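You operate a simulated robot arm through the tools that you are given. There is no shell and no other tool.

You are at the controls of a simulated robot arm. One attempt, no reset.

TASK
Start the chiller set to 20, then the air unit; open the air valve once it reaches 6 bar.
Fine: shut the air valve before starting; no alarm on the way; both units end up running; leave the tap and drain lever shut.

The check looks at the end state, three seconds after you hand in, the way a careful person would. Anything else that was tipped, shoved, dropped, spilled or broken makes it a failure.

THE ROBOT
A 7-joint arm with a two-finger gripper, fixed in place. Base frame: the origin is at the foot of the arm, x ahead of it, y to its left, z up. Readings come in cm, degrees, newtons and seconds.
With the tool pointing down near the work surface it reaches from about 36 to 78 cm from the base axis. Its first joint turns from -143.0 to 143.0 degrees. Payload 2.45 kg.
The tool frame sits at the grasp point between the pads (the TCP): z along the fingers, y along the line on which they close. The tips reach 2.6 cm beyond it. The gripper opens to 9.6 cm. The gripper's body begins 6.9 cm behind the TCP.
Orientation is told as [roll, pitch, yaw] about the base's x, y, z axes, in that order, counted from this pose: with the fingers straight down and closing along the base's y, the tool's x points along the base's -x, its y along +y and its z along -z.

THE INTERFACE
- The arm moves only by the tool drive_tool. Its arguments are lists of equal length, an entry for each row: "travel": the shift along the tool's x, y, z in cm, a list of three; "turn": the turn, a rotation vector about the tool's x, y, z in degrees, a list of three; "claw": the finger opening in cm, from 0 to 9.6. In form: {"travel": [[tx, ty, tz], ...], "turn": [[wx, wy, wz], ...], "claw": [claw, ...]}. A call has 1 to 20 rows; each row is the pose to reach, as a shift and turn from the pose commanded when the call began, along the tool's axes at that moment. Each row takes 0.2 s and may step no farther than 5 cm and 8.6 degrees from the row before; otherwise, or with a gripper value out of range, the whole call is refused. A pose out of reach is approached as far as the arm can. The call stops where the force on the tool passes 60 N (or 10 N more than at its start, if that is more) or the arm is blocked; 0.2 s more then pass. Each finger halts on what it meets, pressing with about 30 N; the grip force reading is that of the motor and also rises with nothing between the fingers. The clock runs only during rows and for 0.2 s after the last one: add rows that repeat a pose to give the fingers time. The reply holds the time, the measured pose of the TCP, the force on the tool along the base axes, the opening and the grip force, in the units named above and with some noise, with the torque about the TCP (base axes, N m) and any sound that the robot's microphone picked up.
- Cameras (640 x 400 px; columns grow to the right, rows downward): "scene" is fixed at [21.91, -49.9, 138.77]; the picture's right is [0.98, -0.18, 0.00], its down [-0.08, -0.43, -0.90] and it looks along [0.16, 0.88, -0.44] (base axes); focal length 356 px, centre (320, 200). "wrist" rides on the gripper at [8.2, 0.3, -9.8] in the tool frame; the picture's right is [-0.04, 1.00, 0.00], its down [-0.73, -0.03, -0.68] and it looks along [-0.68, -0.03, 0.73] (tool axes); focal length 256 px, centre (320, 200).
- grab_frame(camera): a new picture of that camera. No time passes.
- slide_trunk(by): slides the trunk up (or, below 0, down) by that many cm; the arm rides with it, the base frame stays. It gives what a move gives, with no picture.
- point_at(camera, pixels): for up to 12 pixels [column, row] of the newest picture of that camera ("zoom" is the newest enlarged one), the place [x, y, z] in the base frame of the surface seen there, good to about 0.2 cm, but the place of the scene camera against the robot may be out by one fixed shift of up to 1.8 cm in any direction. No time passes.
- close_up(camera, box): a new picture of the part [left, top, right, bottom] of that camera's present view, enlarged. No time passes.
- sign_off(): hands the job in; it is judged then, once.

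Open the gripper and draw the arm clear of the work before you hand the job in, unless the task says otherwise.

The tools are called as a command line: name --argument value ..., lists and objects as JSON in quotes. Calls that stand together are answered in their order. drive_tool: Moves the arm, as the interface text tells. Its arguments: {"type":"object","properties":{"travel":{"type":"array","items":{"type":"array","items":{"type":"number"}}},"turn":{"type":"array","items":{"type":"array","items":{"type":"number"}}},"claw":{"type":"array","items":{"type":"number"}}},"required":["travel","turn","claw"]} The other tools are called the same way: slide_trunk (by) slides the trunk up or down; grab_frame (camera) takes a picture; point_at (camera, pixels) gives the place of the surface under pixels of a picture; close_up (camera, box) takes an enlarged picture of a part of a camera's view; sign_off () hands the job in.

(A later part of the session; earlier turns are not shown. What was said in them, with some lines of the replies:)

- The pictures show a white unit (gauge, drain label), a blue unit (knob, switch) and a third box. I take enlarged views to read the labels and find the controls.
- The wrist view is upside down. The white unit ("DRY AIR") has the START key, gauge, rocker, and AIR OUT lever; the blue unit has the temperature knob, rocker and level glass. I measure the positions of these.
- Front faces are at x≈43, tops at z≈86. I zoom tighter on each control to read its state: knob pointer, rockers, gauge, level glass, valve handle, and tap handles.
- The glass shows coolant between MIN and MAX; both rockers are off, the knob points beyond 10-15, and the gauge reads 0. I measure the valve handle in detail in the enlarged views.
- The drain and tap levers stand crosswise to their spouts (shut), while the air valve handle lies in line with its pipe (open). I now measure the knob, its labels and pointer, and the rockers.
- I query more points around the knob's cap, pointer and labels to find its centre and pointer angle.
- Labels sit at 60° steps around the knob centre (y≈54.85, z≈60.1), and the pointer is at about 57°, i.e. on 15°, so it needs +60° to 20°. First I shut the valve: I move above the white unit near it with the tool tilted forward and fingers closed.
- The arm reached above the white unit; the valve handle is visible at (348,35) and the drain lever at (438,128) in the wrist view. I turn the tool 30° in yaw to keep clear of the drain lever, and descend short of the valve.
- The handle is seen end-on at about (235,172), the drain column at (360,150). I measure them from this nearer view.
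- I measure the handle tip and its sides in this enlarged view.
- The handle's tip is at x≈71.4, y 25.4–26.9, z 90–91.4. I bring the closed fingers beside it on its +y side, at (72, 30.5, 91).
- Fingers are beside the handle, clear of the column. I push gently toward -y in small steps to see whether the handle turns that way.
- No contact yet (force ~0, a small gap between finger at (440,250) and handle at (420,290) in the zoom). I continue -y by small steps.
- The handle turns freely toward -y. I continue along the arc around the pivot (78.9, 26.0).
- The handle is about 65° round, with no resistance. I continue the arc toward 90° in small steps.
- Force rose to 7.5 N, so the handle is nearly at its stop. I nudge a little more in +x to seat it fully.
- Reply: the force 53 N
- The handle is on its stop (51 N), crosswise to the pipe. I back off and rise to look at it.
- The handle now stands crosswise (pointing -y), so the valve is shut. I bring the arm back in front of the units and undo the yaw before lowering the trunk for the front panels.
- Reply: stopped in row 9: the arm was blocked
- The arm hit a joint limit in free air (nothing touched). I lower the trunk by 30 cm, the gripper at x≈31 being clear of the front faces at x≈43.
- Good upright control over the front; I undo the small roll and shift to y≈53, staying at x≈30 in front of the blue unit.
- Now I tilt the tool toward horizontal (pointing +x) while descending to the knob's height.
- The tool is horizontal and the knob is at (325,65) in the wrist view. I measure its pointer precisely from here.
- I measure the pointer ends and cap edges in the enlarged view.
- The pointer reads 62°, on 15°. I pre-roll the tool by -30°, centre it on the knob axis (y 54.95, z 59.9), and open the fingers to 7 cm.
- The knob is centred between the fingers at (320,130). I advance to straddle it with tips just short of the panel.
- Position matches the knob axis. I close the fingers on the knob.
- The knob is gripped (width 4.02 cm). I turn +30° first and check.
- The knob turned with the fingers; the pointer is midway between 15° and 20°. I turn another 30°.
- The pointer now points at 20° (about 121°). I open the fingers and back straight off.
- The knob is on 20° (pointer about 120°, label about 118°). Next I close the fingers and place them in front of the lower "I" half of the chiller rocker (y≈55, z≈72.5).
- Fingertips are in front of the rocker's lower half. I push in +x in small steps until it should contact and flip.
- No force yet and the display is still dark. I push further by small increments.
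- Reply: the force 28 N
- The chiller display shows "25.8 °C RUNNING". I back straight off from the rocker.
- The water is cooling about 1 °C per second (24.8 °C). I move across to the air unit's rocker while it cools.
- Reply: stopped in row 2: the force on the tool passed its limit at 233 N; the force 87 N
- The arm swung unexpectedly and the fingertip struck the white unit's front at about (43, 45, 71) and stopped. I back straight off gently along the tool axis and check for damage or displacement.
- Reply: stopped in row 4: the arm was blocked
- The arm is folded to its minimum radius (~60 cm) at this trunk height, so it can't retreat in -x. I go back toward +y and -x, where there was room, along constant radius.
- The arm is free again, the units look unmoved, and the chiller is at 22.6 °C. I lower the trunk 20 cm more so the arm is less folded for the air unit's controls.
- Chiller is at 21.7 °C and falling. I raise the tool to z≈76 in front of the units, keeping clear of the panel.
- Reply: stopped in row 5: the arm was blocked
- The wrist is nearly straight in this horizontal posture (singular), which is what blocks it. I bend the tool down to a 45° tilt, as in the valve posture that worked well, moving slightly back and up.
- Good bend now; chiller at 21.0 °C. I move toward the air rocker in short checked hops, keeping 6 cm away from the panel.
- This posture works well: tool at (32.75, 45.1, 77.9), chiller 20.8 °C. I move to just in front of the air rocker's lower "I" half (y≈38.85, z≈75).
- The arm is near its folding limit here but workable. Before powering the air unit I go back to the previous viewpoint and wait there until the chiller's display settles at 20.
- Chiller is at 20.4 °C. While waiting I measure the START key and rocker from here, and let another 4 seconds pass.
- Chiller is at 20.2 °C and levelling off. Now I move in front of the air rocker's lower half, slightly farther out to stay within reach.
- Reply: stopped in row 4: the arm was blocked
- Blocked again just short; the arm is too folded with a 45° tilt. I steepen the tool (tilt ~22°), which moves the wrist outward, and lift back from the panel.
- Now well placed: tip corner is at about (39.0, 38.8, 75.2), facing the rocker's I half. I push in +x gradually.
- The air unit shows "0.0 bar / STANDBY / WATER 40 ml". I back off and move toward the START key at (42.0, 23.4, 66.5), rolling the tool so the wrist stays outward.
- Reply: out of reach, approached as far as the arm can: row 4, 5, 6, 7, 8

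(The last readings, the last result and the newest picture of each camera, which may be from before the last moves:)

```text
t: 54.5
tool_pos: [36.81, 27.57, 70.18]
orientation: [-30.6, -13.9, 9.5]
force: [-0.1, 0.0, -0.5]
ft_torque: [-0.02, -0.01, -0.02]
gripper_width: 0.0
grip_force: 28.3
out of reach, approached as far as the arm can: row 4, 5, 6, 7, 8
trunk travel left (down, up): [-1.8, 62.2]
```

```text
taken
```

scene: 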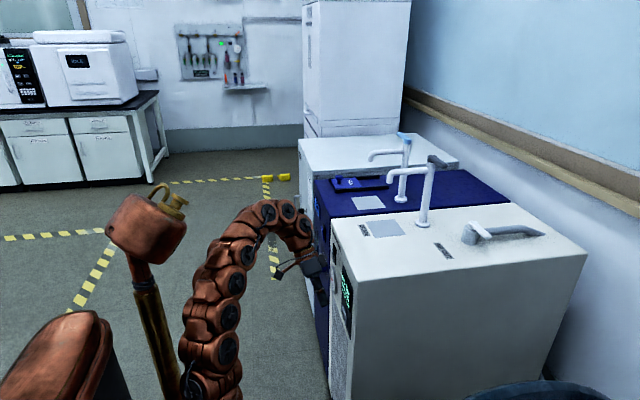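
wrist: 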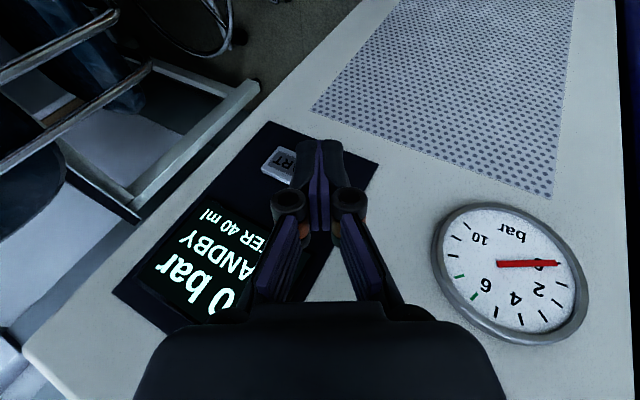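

The arm says that pose was slightly out of reach (it sits lower), but the tool is close to START at (280,163). I move lower and outward to just in front of the key.

drive_tool --travel '[[-0.06, -0.35, 2.0], [-0.12, -0.7, 4.0], [-0.18, -1.04, 5.93], [-0.18, -1.04, 5.93]]' --turn '[[0, 0, 0], [0, 0, 0], [0, 0, 0], [0, 0, 0]]' --claw '[0, 0, 0, 0]'

grab_frame --camera "wrist"

close_up --camera "wrist" --box '[200, 100, 400, 240]'

```text
t: 55.5
tool_pos: [38.69, 24.02, 65.75]
orientation: [-30.5, -13.9, 9.5]
force: [0.1, 0.6, 0.2]
ft_torque: [-0.01, 0.01, 0.01]
gripper_width: 0.0
grip_force: 29.1
trunk travel left (down, up): [-1.8, 62.2]
```

```text
taken
```

wrist: 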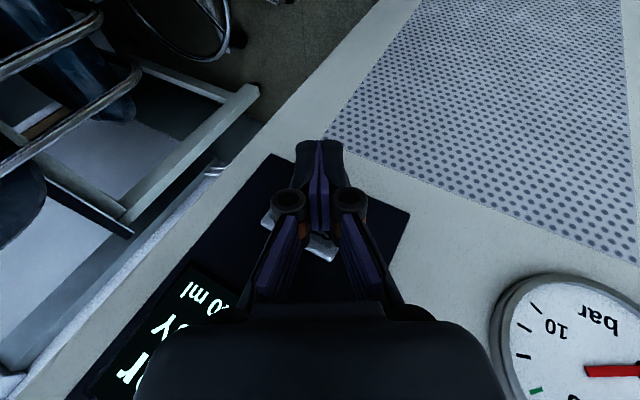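

```text
2.86 times, centred on (300, 170) of wrist
```

zoom: 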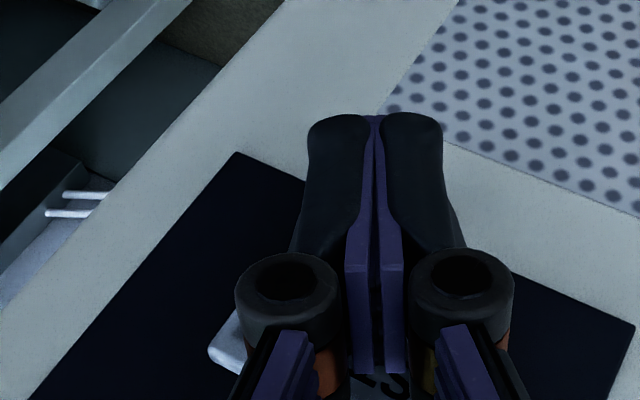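

The tool followed from the actual pose, so it's now 2.7 cm too low. I rise to align the tip edge with the START key.

drive_tool --travel '[[-0.27, -0.45, -1.28], [-0.54, -0.9, -2.55], [-0.54, -0.9, -2.55]]' --turn '[[0, 0, 0], [0, 0, 0], [0, 0, 0]]' --claw '[0, 0, 0]'

grab_frame --camera "wrist"

close_up --camera "wrist" --box '[200, 100, 400, 240]'

```text
t: 56.3
tool_pos: [38.33, 24.48, 68.63]
orientation: [-30.5, -13.8, 9.6]
force: [0.1, 0.0, 0.5]
ft_torque: [-0.02, 0.0, 0.03]
gripper_width: 0.02
grip_force: 28.0
trunk travel left (down, up): [-1.8, 62.2]
```

```text
taken
```

wrist: 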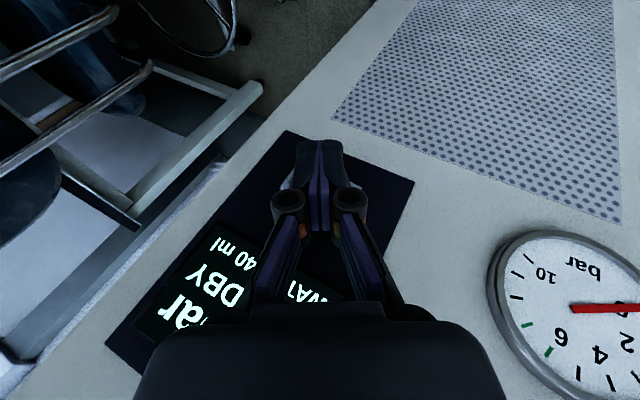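

```text
2.86 times, centred on (300, 170) of wrist
```

zoom: 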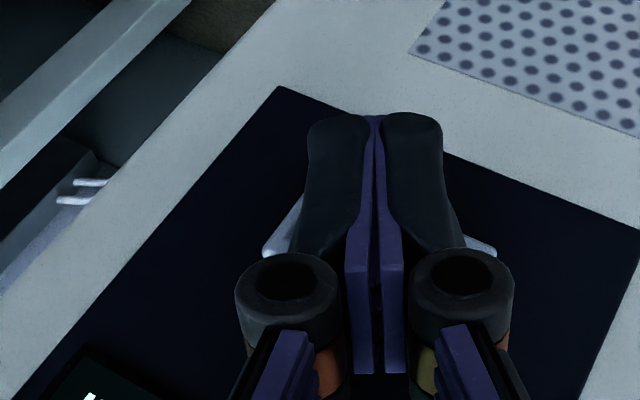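

The tip now covers the START key. Before pressing, I check whether the scene camera can read the air unit's display and gauge, so that I can watch the pressure while moving to the valve.

close_up --camera "scene" --box '[325, 235, 365, 345]'

close_up --camera "scene" --box '[335, 260, 360, 320]'

```text
3.64 times, centred on (345, 290) of scene
```

zoom: 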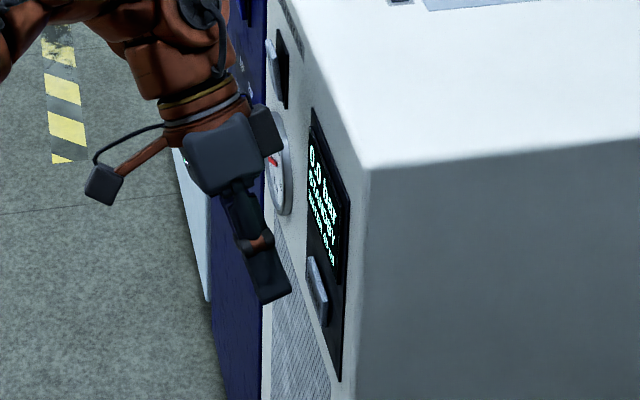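

```text
6.67 times, centred on (348, 290) of scene
```

zoom: 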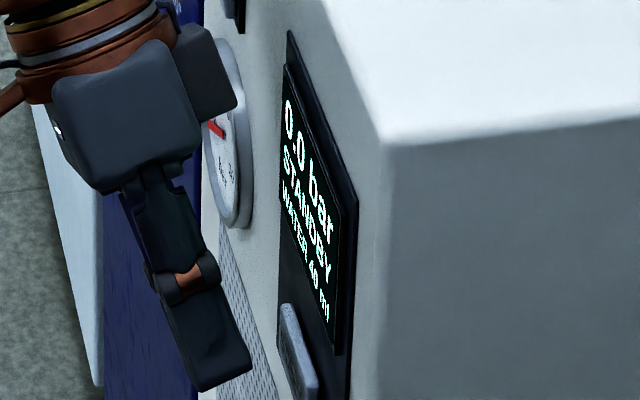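

The scene camera reads the display well ("0.0 bar STANDBY WATER 40 ml"). I press START by moving +x in small steps.

drive_tool --travel '[[-1.15, -0.02, 0.35], [-1.63, -0.03, 0.49], [-1.87, -0.04, 0.56]]' --turn '[[0, 0, 0], [0, 0, 0], [0, 0, 0]]' --claw '[0, 0, 0]'

close_up --camera "scene" --box '[335, 260, 360, 320]'

```text
t: 57.1
tool_pos: [40.29, 24.55, 68.58]
orientation: [-30.5, -13.8, 9.5]
force: [-14.9, -6.4, 0.1]
ft_torque: [0.56, -1.2, 0.26]
gripper_width: 0.0
grip_force: 29.0
trunk travel left (down, up): [-1.8, 62.2]
```

```text
6.67 times, centred on (348, 290) of scene
```

zoom: 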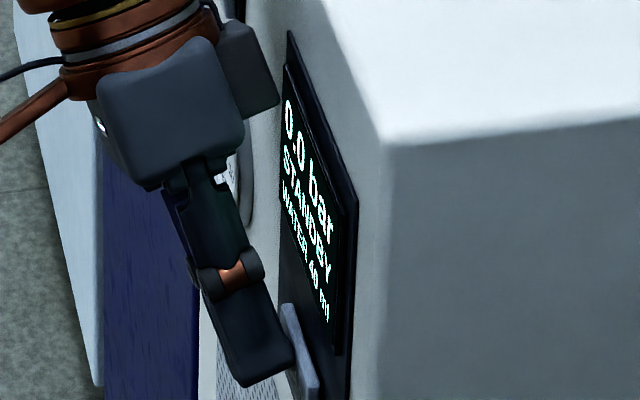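

The display stayed STANDBY, and the torque shows the gripper's body touching the panel about 8 cm above the TCP before the tip does. I back off and increase the tilt toward the panel by 12°.

drive_tool --travel '[[0.9, 0.02, -0.27], [2.11, 0.05, -0.63], [2.11, 0.05, -0.63], [2.11, 0.05, -0.63], [2.11, 0.05, -0.63]]' --turn '[[0, 0, 0], [0, 0, 0], [0.96, -5.2, 2.8], [1.92, -10.4, 5.6], [1.92, -10.4, 5.6]]' --claw '[0, 0, 0, 0, 0]'

close_up --camera "scene" --box '[325, 235, 365, 345]'

grab_frame --camera "scene"

```text
t: 58.3
tool_pos: [38.23, 24.57, 68.47]
orientation: [-32.7, -25.7, 10.1]
force: [0.1, 0.2, 1.2]
ft_torque: [0.0, 0.0, 0.03]
gripper_width: 0.0
grip_force: 28.5
trunk travel left (down, up): [-1.8, 62.2]
```

```text
3.64 times, centred on (345, 290) of scene
```

zoom: 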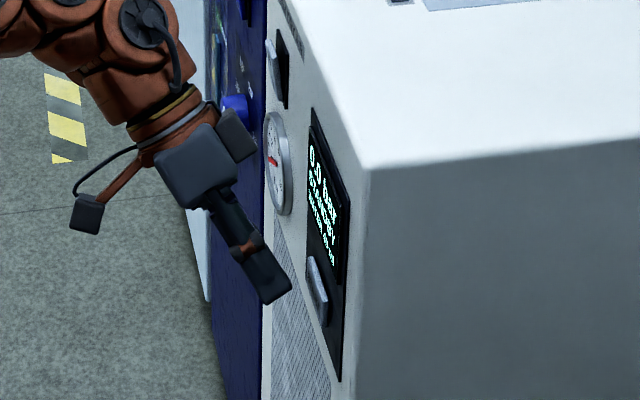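

```text
taken
```

scene: 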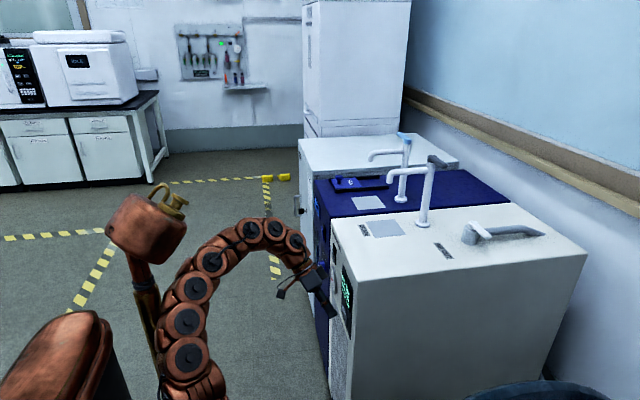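

This tilt is reached, and now the tip will lead. I press START again in small steps.

drive_tool --travel '[[-0.83, 0.22, 0.99], [-1.18, 0.25, 1.17], [-1.45, 0.28, 1.31]]' --turn '[[0, 0, 0], [0, 0, 0], [0, 0, 0]]' --claw '[0, 0, 0]'

close_up --camera "scene" --box '[335, 260, 360, 320]'

```text
t: 59.1
tool_pos: [40.06, 24.45, 67.91]
orientation: [-32.7, -25.8, 10.2]
force: [-0.5, -1.2, -0.4]
ft_torque: [0.0, -0.02, 0.02]
gripper_width: 0.0
grip_force: 28.1
trunk travel left (down, up): [-1.8, 62.2]
heard: click
```

```text
6.67 times, centred on (348, 290) of scene
```

zoom: 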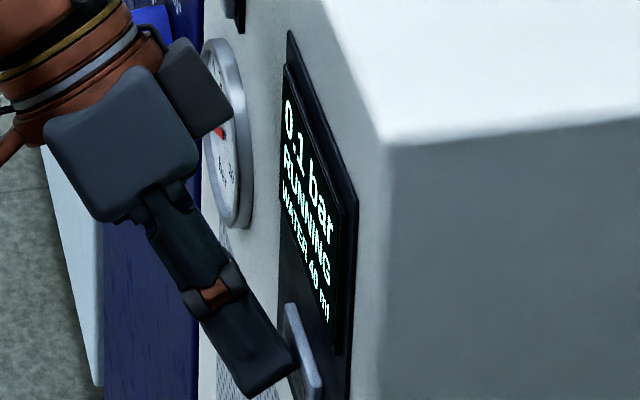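

START clicked and the display shows "0.1 bar RUNNING". I back away from the panel and check how fast the pressure rises.

drive_tool --travel '[[1.0, -0.1, -0.5], [3.55, -0.33, -1.82], [4.4, -0.4, -2.3]]' --turn '[[0, 0, 0], [0, 0, 0], [0, 0, 0]]' --claw '[0, 0, 0]'

close_up --camera "scene" --box '[335, 260, 360, 320]'

grab_frame --camera "scene"

```text
t: 59.9
tool_pos: [35.95, 23.9, 66.69]
orientation: [-31.2, -22.7, 7.8]
force: [-0.4, -0.1, -0.2]
ft_torque: [-0.01, 0.0, 0.03]
gripper_width: 0.0
grip_force: 28.8
trunk travel left (down, up): [-1.8, 62.2]
```

```text
6.67 times, centred on (348, 290) of scene
```

zoom: 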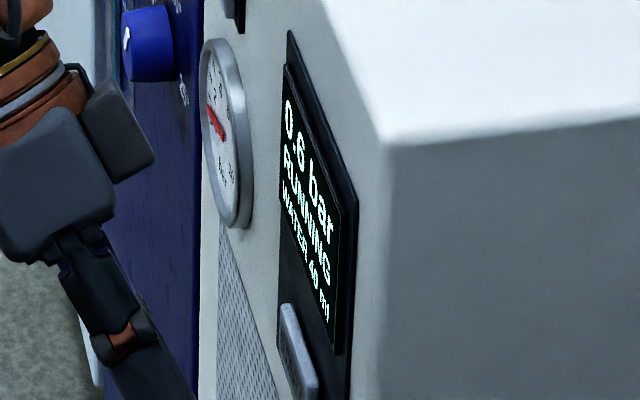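

```text
taken
```

scene: 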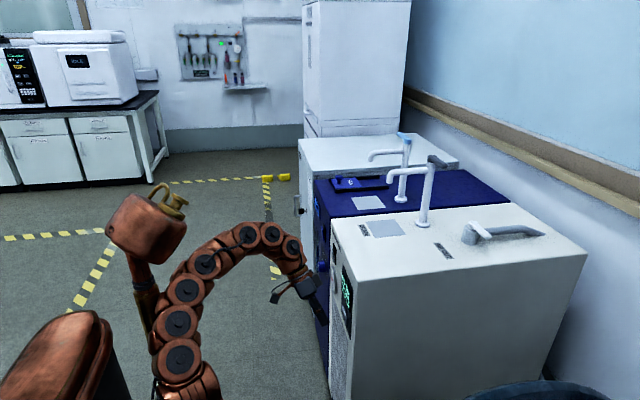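

The pressure is 0.6 bar, rising about 0.6 bar/s. I raise the trunk by 50 cm now, with the tool 3–4 cm clear of the panel.

slide_trunk --by 50

close_up --camera "scene" --box '[335, 260, 360, 320]'

grab_frame --camera "scene"

```text
refused: 50 is not a number from -40 to 40
```

```text
6.67 times, centred on (348, 290) of scene
```

zoom: 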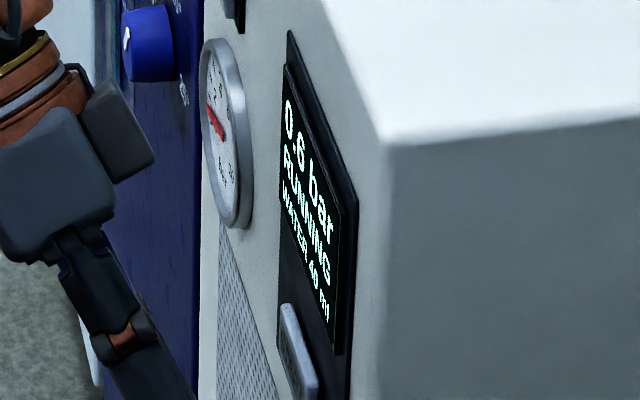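

```text
taken
```

scene: 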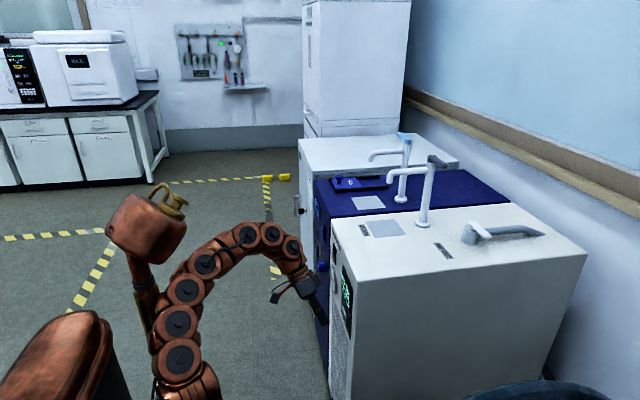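

The slide is limited to 40 cm per call, so I raise it 40 cm first, then 10 cm.

slide_trunk --by 40

close_up --camera "scene" --box '[335, 260, 360, 320]'

grab_frame --camera "scene"

```text
t: 63.7
tool_pos: [36.04, 23.97, 106.73]
orientation: [-31.3, -22.8, 8.0]
force: [0.9, -0.6, 0.8]
ft_torque: [0.0, -0.02, 0.03]
gripper_width: 0.0
grip_force: 29.1
trunk travel left (down, up): [-41.8, 22.2]
```

```text
6.67 times, centred on (348, 290) of scene
```

zoom: 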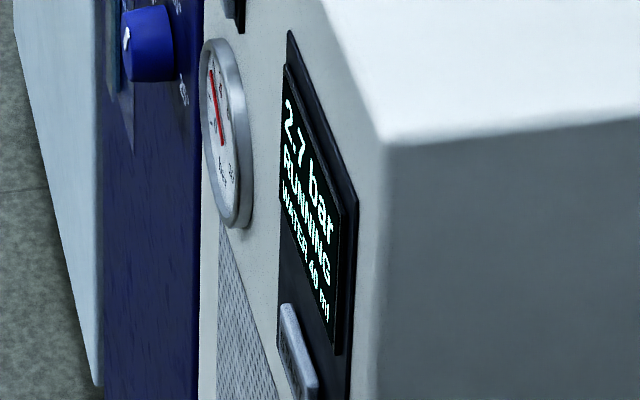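

```text
taken
```

scene: 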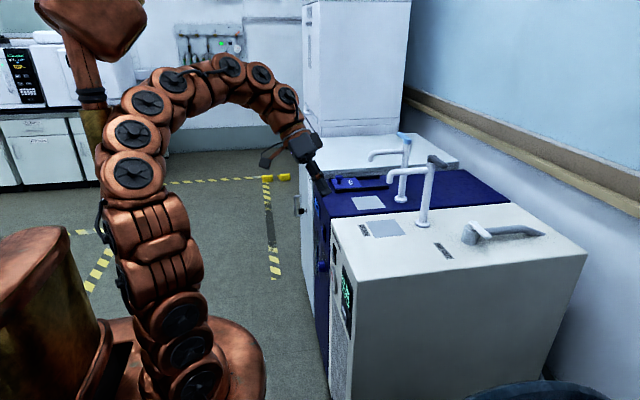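

2.7 bar at t=63.7, so 6 bar comes at about t≈70. I move over the white unit on its -y side, turning the tool to tilt 40°, yaw 45° for opening the valve.

drive_tool --travel '[[-3.18, -0.95, 2.3], [-6.36, -1.9, 4.6], [-9.54, -2.85, 6.9], [-12.73, -3.81, 9.2], [-15.9, -4.76, 11.5], [-19.1, -5.71, 13.8], [-22.3, -6.66, 16.1], [-25.45, -7.61, 18.4]]' --turn '[[-6.19, -3.16, -3.34], [-12.38, -6.33, -6.68], [-18.56, -9.49, -10.01], [-24.75, -12.65, -13.35], [-30.94, -15.81, -16.69], [-37.1, -18.98, -20.03], [-43.3, -22.1, -23.4], [-49.5, -25.3, -26.7]]' --claw '[0, 0, 0, 0, 0, 0, 0, 0]'

close_up --camera "scene" --box '[335, 260, 360, 320]'

grab_frame --camera "scene"

grab_frame --camera "wrist"

```text
t: 65.5
tool_pos: [65.13, 13.23, 108.88]
orientation: [-3.7, -41.5, 49.1]
force: [-0.5, 0.3, 1.0]
ft_torque: [-0.06, -0.01, -0.01]
gripper_width: 0.0
grip_force: 28.6
trunk travel left (down, up): [-41.8, 22.2]
```

```text
6.67 times, centred on (348, 290) of scene
```

zoom: 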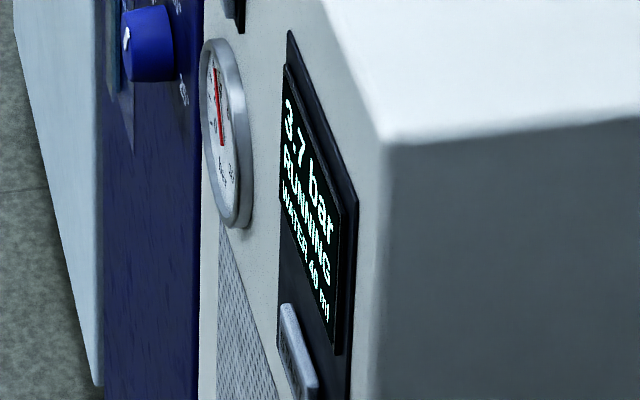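

```text
taken
```

scene: 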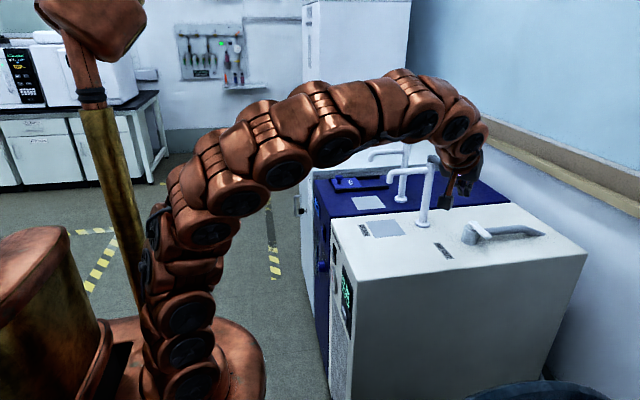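

```text
taken
```

wrist: 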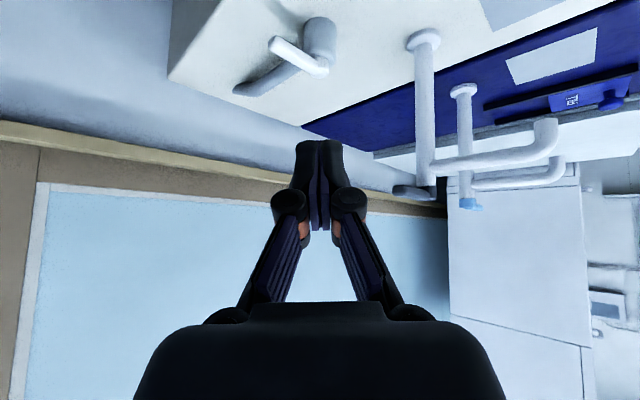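

3.7 bar. The handle shows at (275,42)–(325,68) in the wrist view; I measure it (no time passes).

close_up --camera "wrist" --box '[230, 0, 390, 110]'

point_at --camera "wrist" --pixels '[[274, 42], [279, 38], [278, 48], [300, 56], [325, 70], [312, 58], [296, 64], [318, 25], [250, 88]]'

```text
3.64 times, centred on (310, 55) of wrist
```

zoom: 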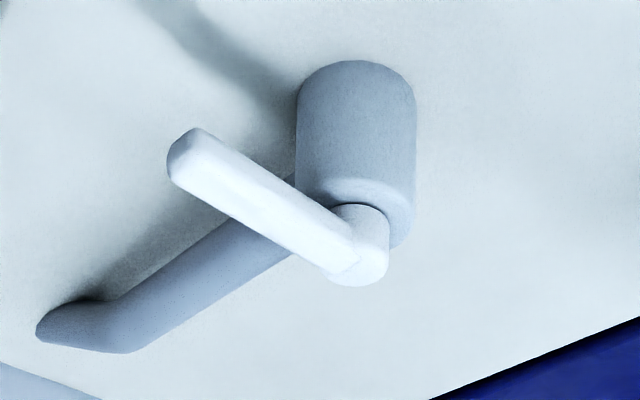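

```text
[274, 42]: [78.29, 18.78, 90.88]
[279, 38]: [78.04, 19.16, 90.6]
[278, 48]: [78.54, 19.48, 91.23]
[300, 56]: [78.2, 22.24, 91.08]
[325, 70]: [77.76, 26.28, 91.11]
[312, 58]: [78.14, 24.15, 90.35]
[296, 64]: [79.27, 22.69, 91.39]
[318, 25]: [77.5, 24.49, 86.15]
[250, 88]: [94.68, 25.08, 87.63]
```

The handle points -y with its tip at (78.4, 18.6, 91). I move the closed fingers above its +x side (82, 20.5, 98).

drive_tool --travel '[[-1.04, -1.35, 3.92], [-2.08, -2.7, 7.84], [-3.12, -4.05, 11.76], [-4.16, -5.4, 15.7], [-5.2, -6.75, 19.6], [-5.2, -6.75, 19.6]]' --turn '[[0, 0, 0], [0, 0, 0], [0, 0, 0], [0, 0, 0], [0, 0, 0], [0, 0, 0]]' --claw '[0, 0, 0, 0, 0, 0]'

close_up --camera "scene" --box '[335, 260, 360, 320]'

close_up --camera "scene" --box '[410, 150, 560, 260]'

grab_frame --camera "wrist"

```text
t: 66.9
tool_pos: [82.28, 20.56, 97.78]
orientation: [-3.8, -41.6, 48.9]
force: [0.3, 0.1, -0.2]
ft_torque: [-0.04, 0.0, -0.04]
gripper_width: 0.0
grip_force: 28.6
trunk travel left (down, up): [-41.8, 22.2]
```

```text
6.67 times, centred on (348, 290) of scene
```

zoom: 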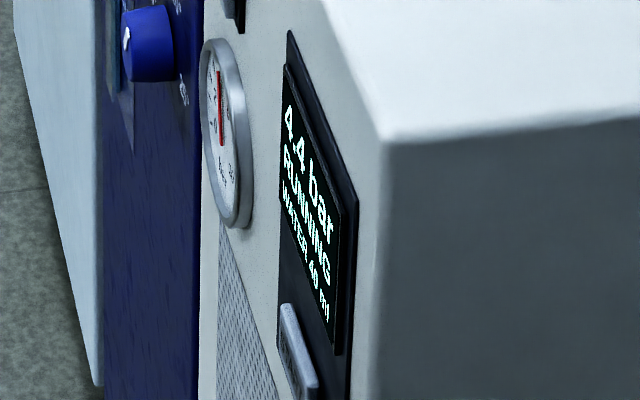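

```text
3.64 times, centred on (485, 205) of scene
```

zoom: 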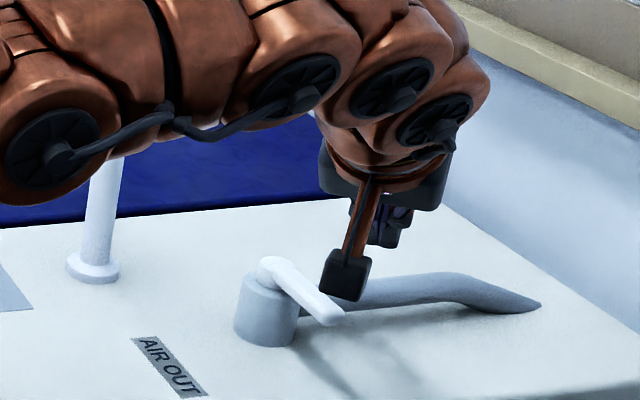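

```text
taken
```

wrist: 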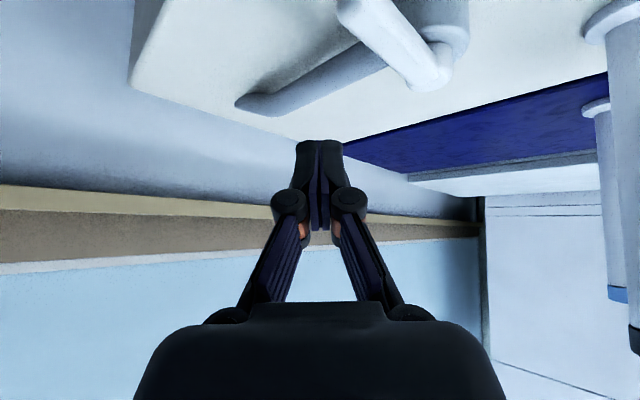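

4.4 bar. I descend beside the handle on its +x side and wait there, checking the pressure.

drive_tool --travel '[[2.25, 0.17, 2.54], [4.51, 0.33, 5.08], [4.51, 0.33, 5.08], [4.51, 0.33, 5.08], [4.51, 0.33, 5.08]]' --turn '[[0, 0, 0], [0, 0, 0], [0, 0, 0], [0, 0, 0], [0, 0, 0]]' --claw '[0, 0, 0, 0, 0]'

close_up --camera "scene" --box '[335, 260, 360, 320]'

close_up --camera "scene" --box '[410, 150, 560, 260]'

close_up --camera "wrist" --box '[200, 60, 440, 220]'

```text
t: 68.1
tool_pos: [82.14, 20.68, 91.1]
orientation: [-3.8, -41.6, 49.0]
force: [-0.2, -0.6, 0.5]
ft_torque: [0.0, -0.02, 0.0]
gripper_width: 0.04
grip_force: 28.9
trunk travel left (down, up): [-41.8, 22.2]
```

```text
6.67 times, centred on (348, 290) of scene
```

zoom: 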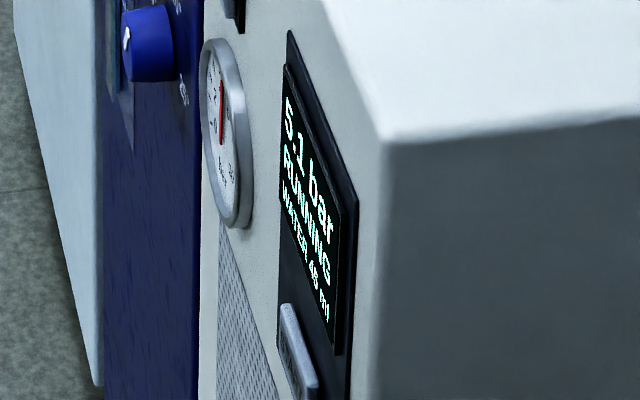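

```text
3.64 times, centred on (485, 205) of scene
```

zoom: 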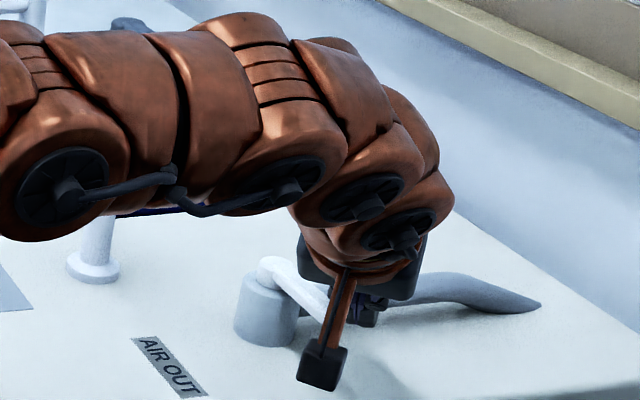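

```text
2.50 times, centred on (320, 140) of wrist
```

zoom: 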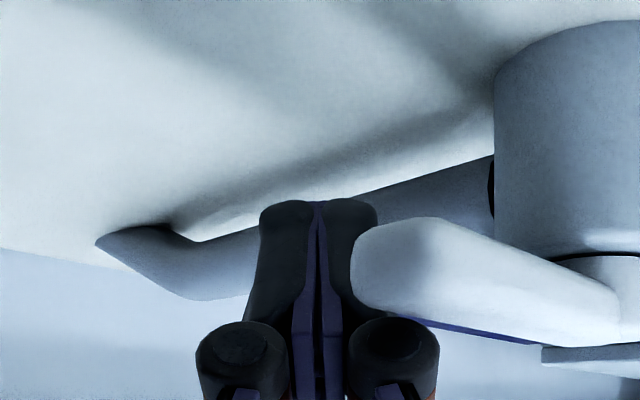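

5.1 bar; the finger is poised with the handle just on its +y' side. I wait 1.8 s more for 6 bar.

drive_tool --travel '[[0, 0, 0], [0, 0, 0], [0, 0, 0], [0, 0, 0], [0, 0, 0], [0, 0, 0], [0, 0, 0], [0, 0, 0]]' --turn '[[0, 0, 0], [0, 0, 0], [0, 0, 0], [0, 0, 0], [0, 0, 0], [0, 0, 0], [0, 0, 0], [0, 0, 0]]' --claw '[0, 0, 0, 0, 0, 0, 0, 0]'

close_up --camera "scene" --box '[335, 260, 360, 320]'

```text
t: 69.9
tool_pos: [82.07, 20.81, 90.95]
orientation: [-3.7, -41.6, 49.0]
force: [-1.0, 0.5, 1.0]
ft_torque: [0.03, -0.04, 0.03]
gripper_width: 0.0
grip_force: 28.2
trunk travel left (down, up): [-41.8, 22.2]
```

```text
6.67 times, centred on (348, 290) of scene
```

zoom: 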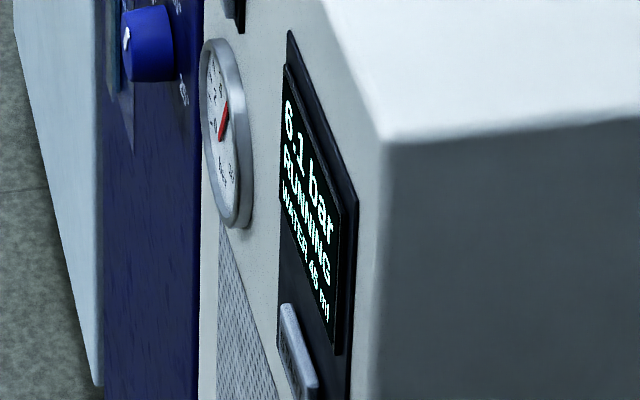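

6.1 bar reached. I now sweep the handle back along its arc toward in-line (open).

drive_tool --travel '[[0.45, 0.59, -0.44], [1.51, 1.47, -1.43], [2.34, 2.81, -2.26], [2.8, 4.51, -2.77], [3.01, 5.67, -3.03], [3.02, 6.91, -3.12]]' --turn '[[0, 0, 0], [0, 0, 0], [0, 0, 0], [0, 0, 0], [0, 0, 0], [0, 0, 0]]' --claw '[0, 0, 0, 0, 0, 0]'

close_up --camera "scene" --box '[335, 260, 360, 320]'

close_up --camera "scene" --box '[410, 150, 560, 260]'

close_up --camera "wrist" --box '[200, 60, 440, 220]'

```text
t: 71.3
tool_pos: [74.18, 22.44, 91.06]
orientation: [-3.7, -41.5, 49.0]
force: [0.3, 0.4, -0.1]
ft_torque: [0.02, -0.01, 0.04]
gripper_width: 0.0
grip_force: 28.4
trunk travel left (down, up): [-41.8, 22.2]
```

```text
6.67 times, centred on (348, 290) of scene
```

zoom: 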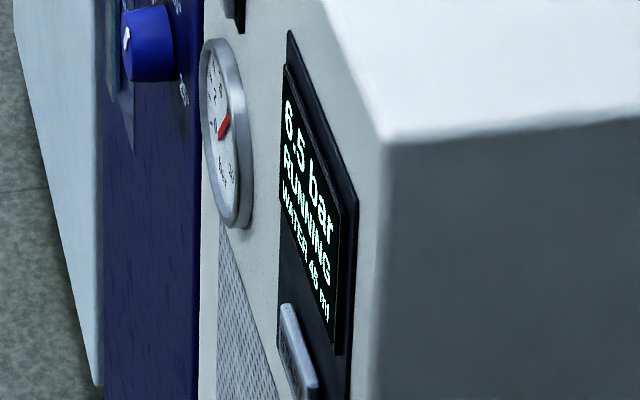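

```text
3.64 times, centred on (485, 205) of scene
```

zoom: 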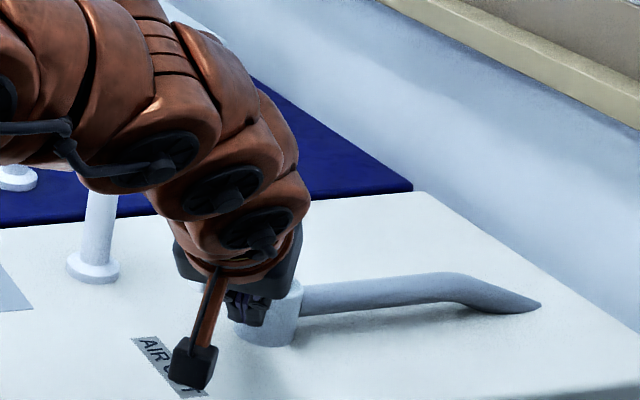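

```text
2.50 times, centred on (320, 140) of wrist
```

zoom: 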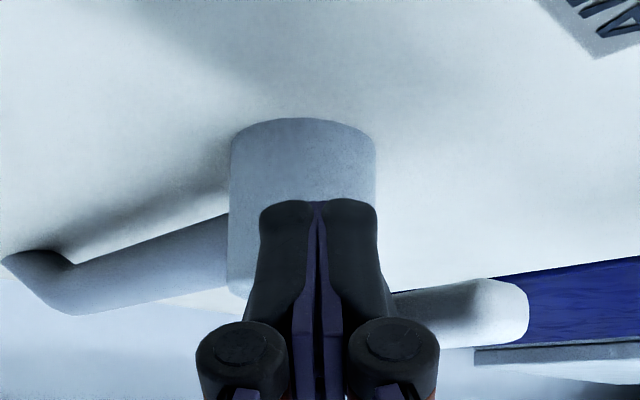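

The handle is at about 75° and moves freely. I finish the sweep to in-line, watching for the stop.

drive_tool --travel '[[-0.12, 0.67, 0.05], [-0.23, 1.33, 0.11], [-0.35, 1.5, 0.2]]' --turn '[[0, 0, 0], [0, 0, 0], [0, 0, 0]]' --claw '[0, 0, 0]'

close_up --camera "scene" --box '[335, 260, 360, 320]'

close_up --camera "wrist" --box '[200, 60, 440, 220]'

```text
t: 72.1
tool_pos: [73.56, 23.0, 91.25]
orientation: [-3.9, -41.7, 48.6]
force: [7.2, -39.1, -1.5]
ft_torque: [-0.38, -0.05, -0.52]
gripper_width: 0.01
grip_force: 28.6
trunk travel left (down, up): [-41.8, 22.2]
```

```text
6.67 times, centred on (348, 290) of scene
```

zoom: 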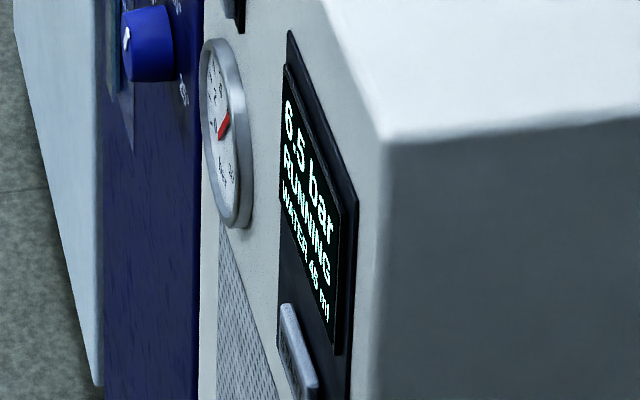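

```text
2.50 times, centred on (320, 140) of wrist
```

zoom: 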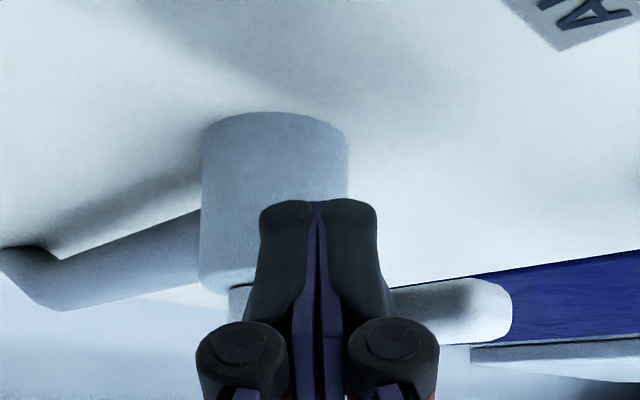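

The handle hit its open stop (39 N), and the display holds "6.5 bar RUNNING". I withdraw the fingers from the handle toward -y, then up and back.

drive_tool --travel '[[0.57, -0.69, -0.46], [1.41, -1.71, -1.14], [-1.24, -1.9, -4.13], [-3.89, -2.1, -7.12], [-6.55, -2.29, -10.11], [-7.06, -0.25, -13.8]]' --turn '[[0, 0, 0], [0, 0, 0], [0, 0, 0], [0, 0, 0], [0, 0, 0], [0, 0, 0]]' --claw '[0, 0, 0, 0, 0, 0]'

close_up --camera "scene" --box '[335, 260, 360, 320]'

close_up --camera "scene" --box '[410, 190, 560, 280]'

grab_frame --camera "wrist"

```text
t: 73.5
tool_pos: [70.48, 21.08, 106.18]
orientation: [-3.6, -41.5, 49.0]
force: [0.7, -1.1, -0.7]
ft_torque: [0.0, 0.02, 0.0]
gripper_width: 0.0
grip_force: 28.3
trunk travel left (down, up): [-41.8, 22.2]
```

```text
6.67 times, centred on (348, 290) of scene
```

zoom: 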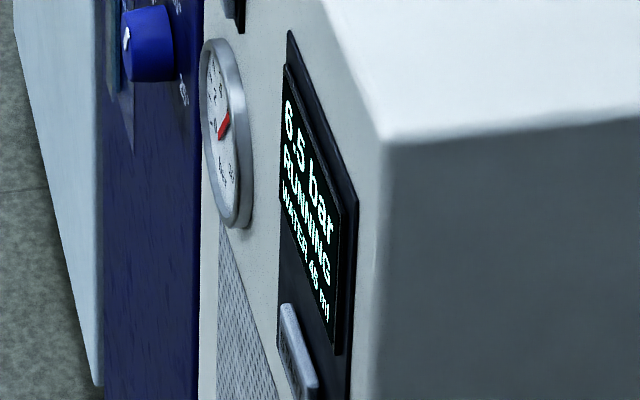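

```text
4.27 times, centred on (485, 235) of scene
```

zoom: 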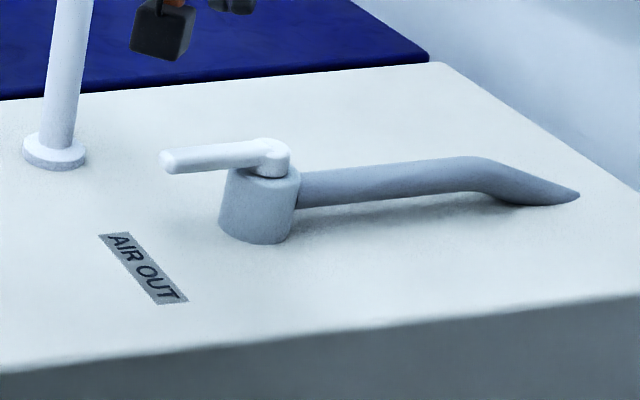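

```text
taken
```

wrist: 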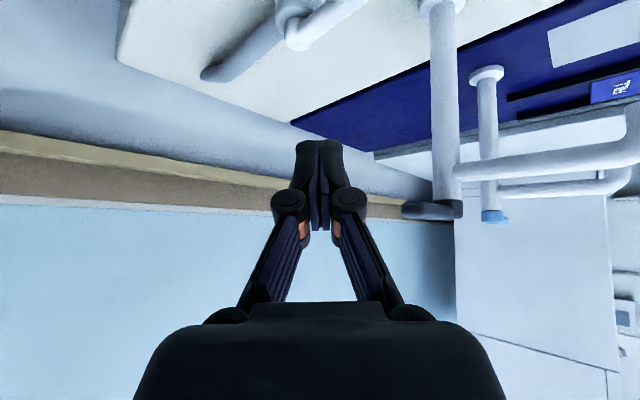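

The valve handle is in line with its pipe again and pressure is steady at 6.5 bar. I lift the arm away from the units, opening the gripper.

drive_tool --travel '[[1.1, 1.52, -4.2], [2.2, 3.03, -8.4], [3.3, 4.55, -12.6], [4.4, 6.07, -16.8], [5.5, 7.6, -21.0], [6.6, 9.1, -25.2]]' --turn '[[0, 0, 0], [0, 0, 0], [0, 0, 0], [0, 0, 0], [0, 0, 0], [0, 0, 0]]' --claw '[0, 0, 1, 3, 5, 6]'

grab_frame --camera "scene"

close_up --camera "scene" --box '[310, 185, 345, 245]'

close_up --camera "scene" --box '[360, 120, 470, 240]'

close_up --camera "scene" --box '[335, 260, 360, 320]'

```text
t: 74.9
tool_pos: [48.42, 12.01, 120.45]
orientation: [-3.7, -41.6, 48.9]
force: [-0.1, 0.1, -2.2]
ft_torque: [-0.01, 0.01, 0.05]
gripper_width: 6.0
grip_force: 0.0
trunk travel left (down, up): [-41.8, 22.2]
```

```text
taken
```

scene: 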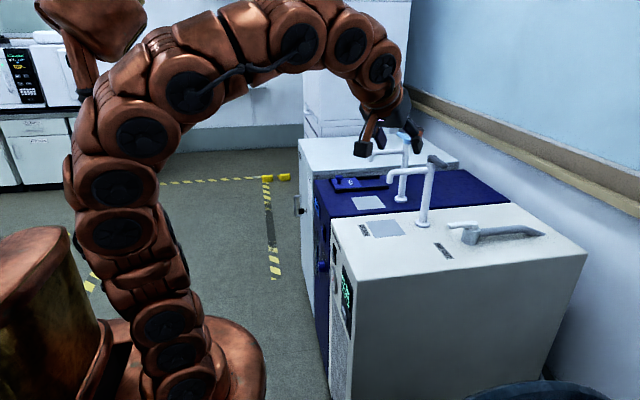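

```text
6.67 times, centred on (328, 215) of scene
```

zoom: 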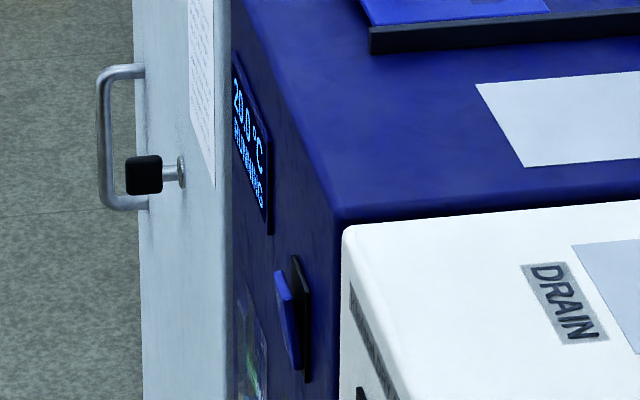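

```text
3.33 times, centred on (415, 180) of scene
```

zoom: 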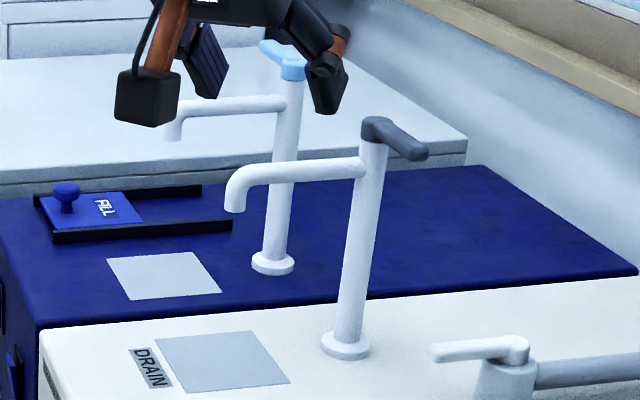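

```text
6.67 times, centred on (348, 290) of scene
```

zoom: 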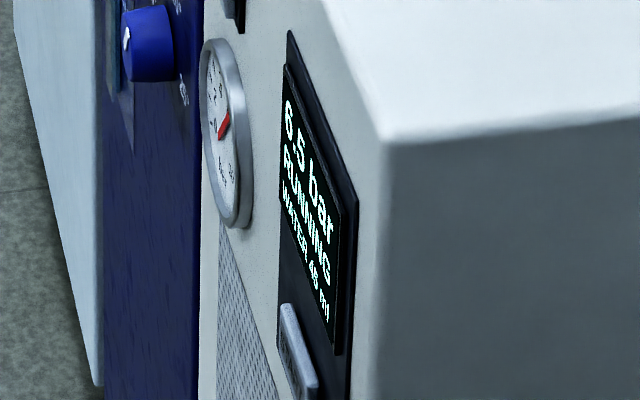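

Everything checks out: chiller "20.0 °C RUNNING", air unit "6.5 bar RUNNING", air valve in line (open), tap and drain levers still crosswise (shut), FILL lid in place, arm clear above with the gripper open. I hand the job in.

sign_off

```text
The job is handed in.
```

The job is handed in. At hand-in, both units were running and the air valve was open, but the arm struck the white air unit once along the way.

| Item | State at hand-in |
|---|---|
| Chiller | Running at 20.0 °C, knob on 20 |
| Air unit | Running, steady at 6.5 bar |
| Air valve | Shut before anything was started; opened once the display read 6.1 bar |
| Tap and drain lever | Both still shut |
| Alarms | None heard or shown on either display |
| Arm | Clear above the units, gripper open |

- **The strike:** While crossing to the air unit's switch, the arm swung out of its path. The fingertip hit the unit's front panel with about 233 N before it stopped. The unit did not look moved or marked in the later pictures, but I did not re-measure its position.
- **START key:** My first try at START rested the gripper body on the panel without pressing the key. I backed off, tilted the tool more, and the second press worked.
- **Water reading:** The air unit's water reading rose from 40 to about 45 ml during the run. I left the drain shut as you asked.
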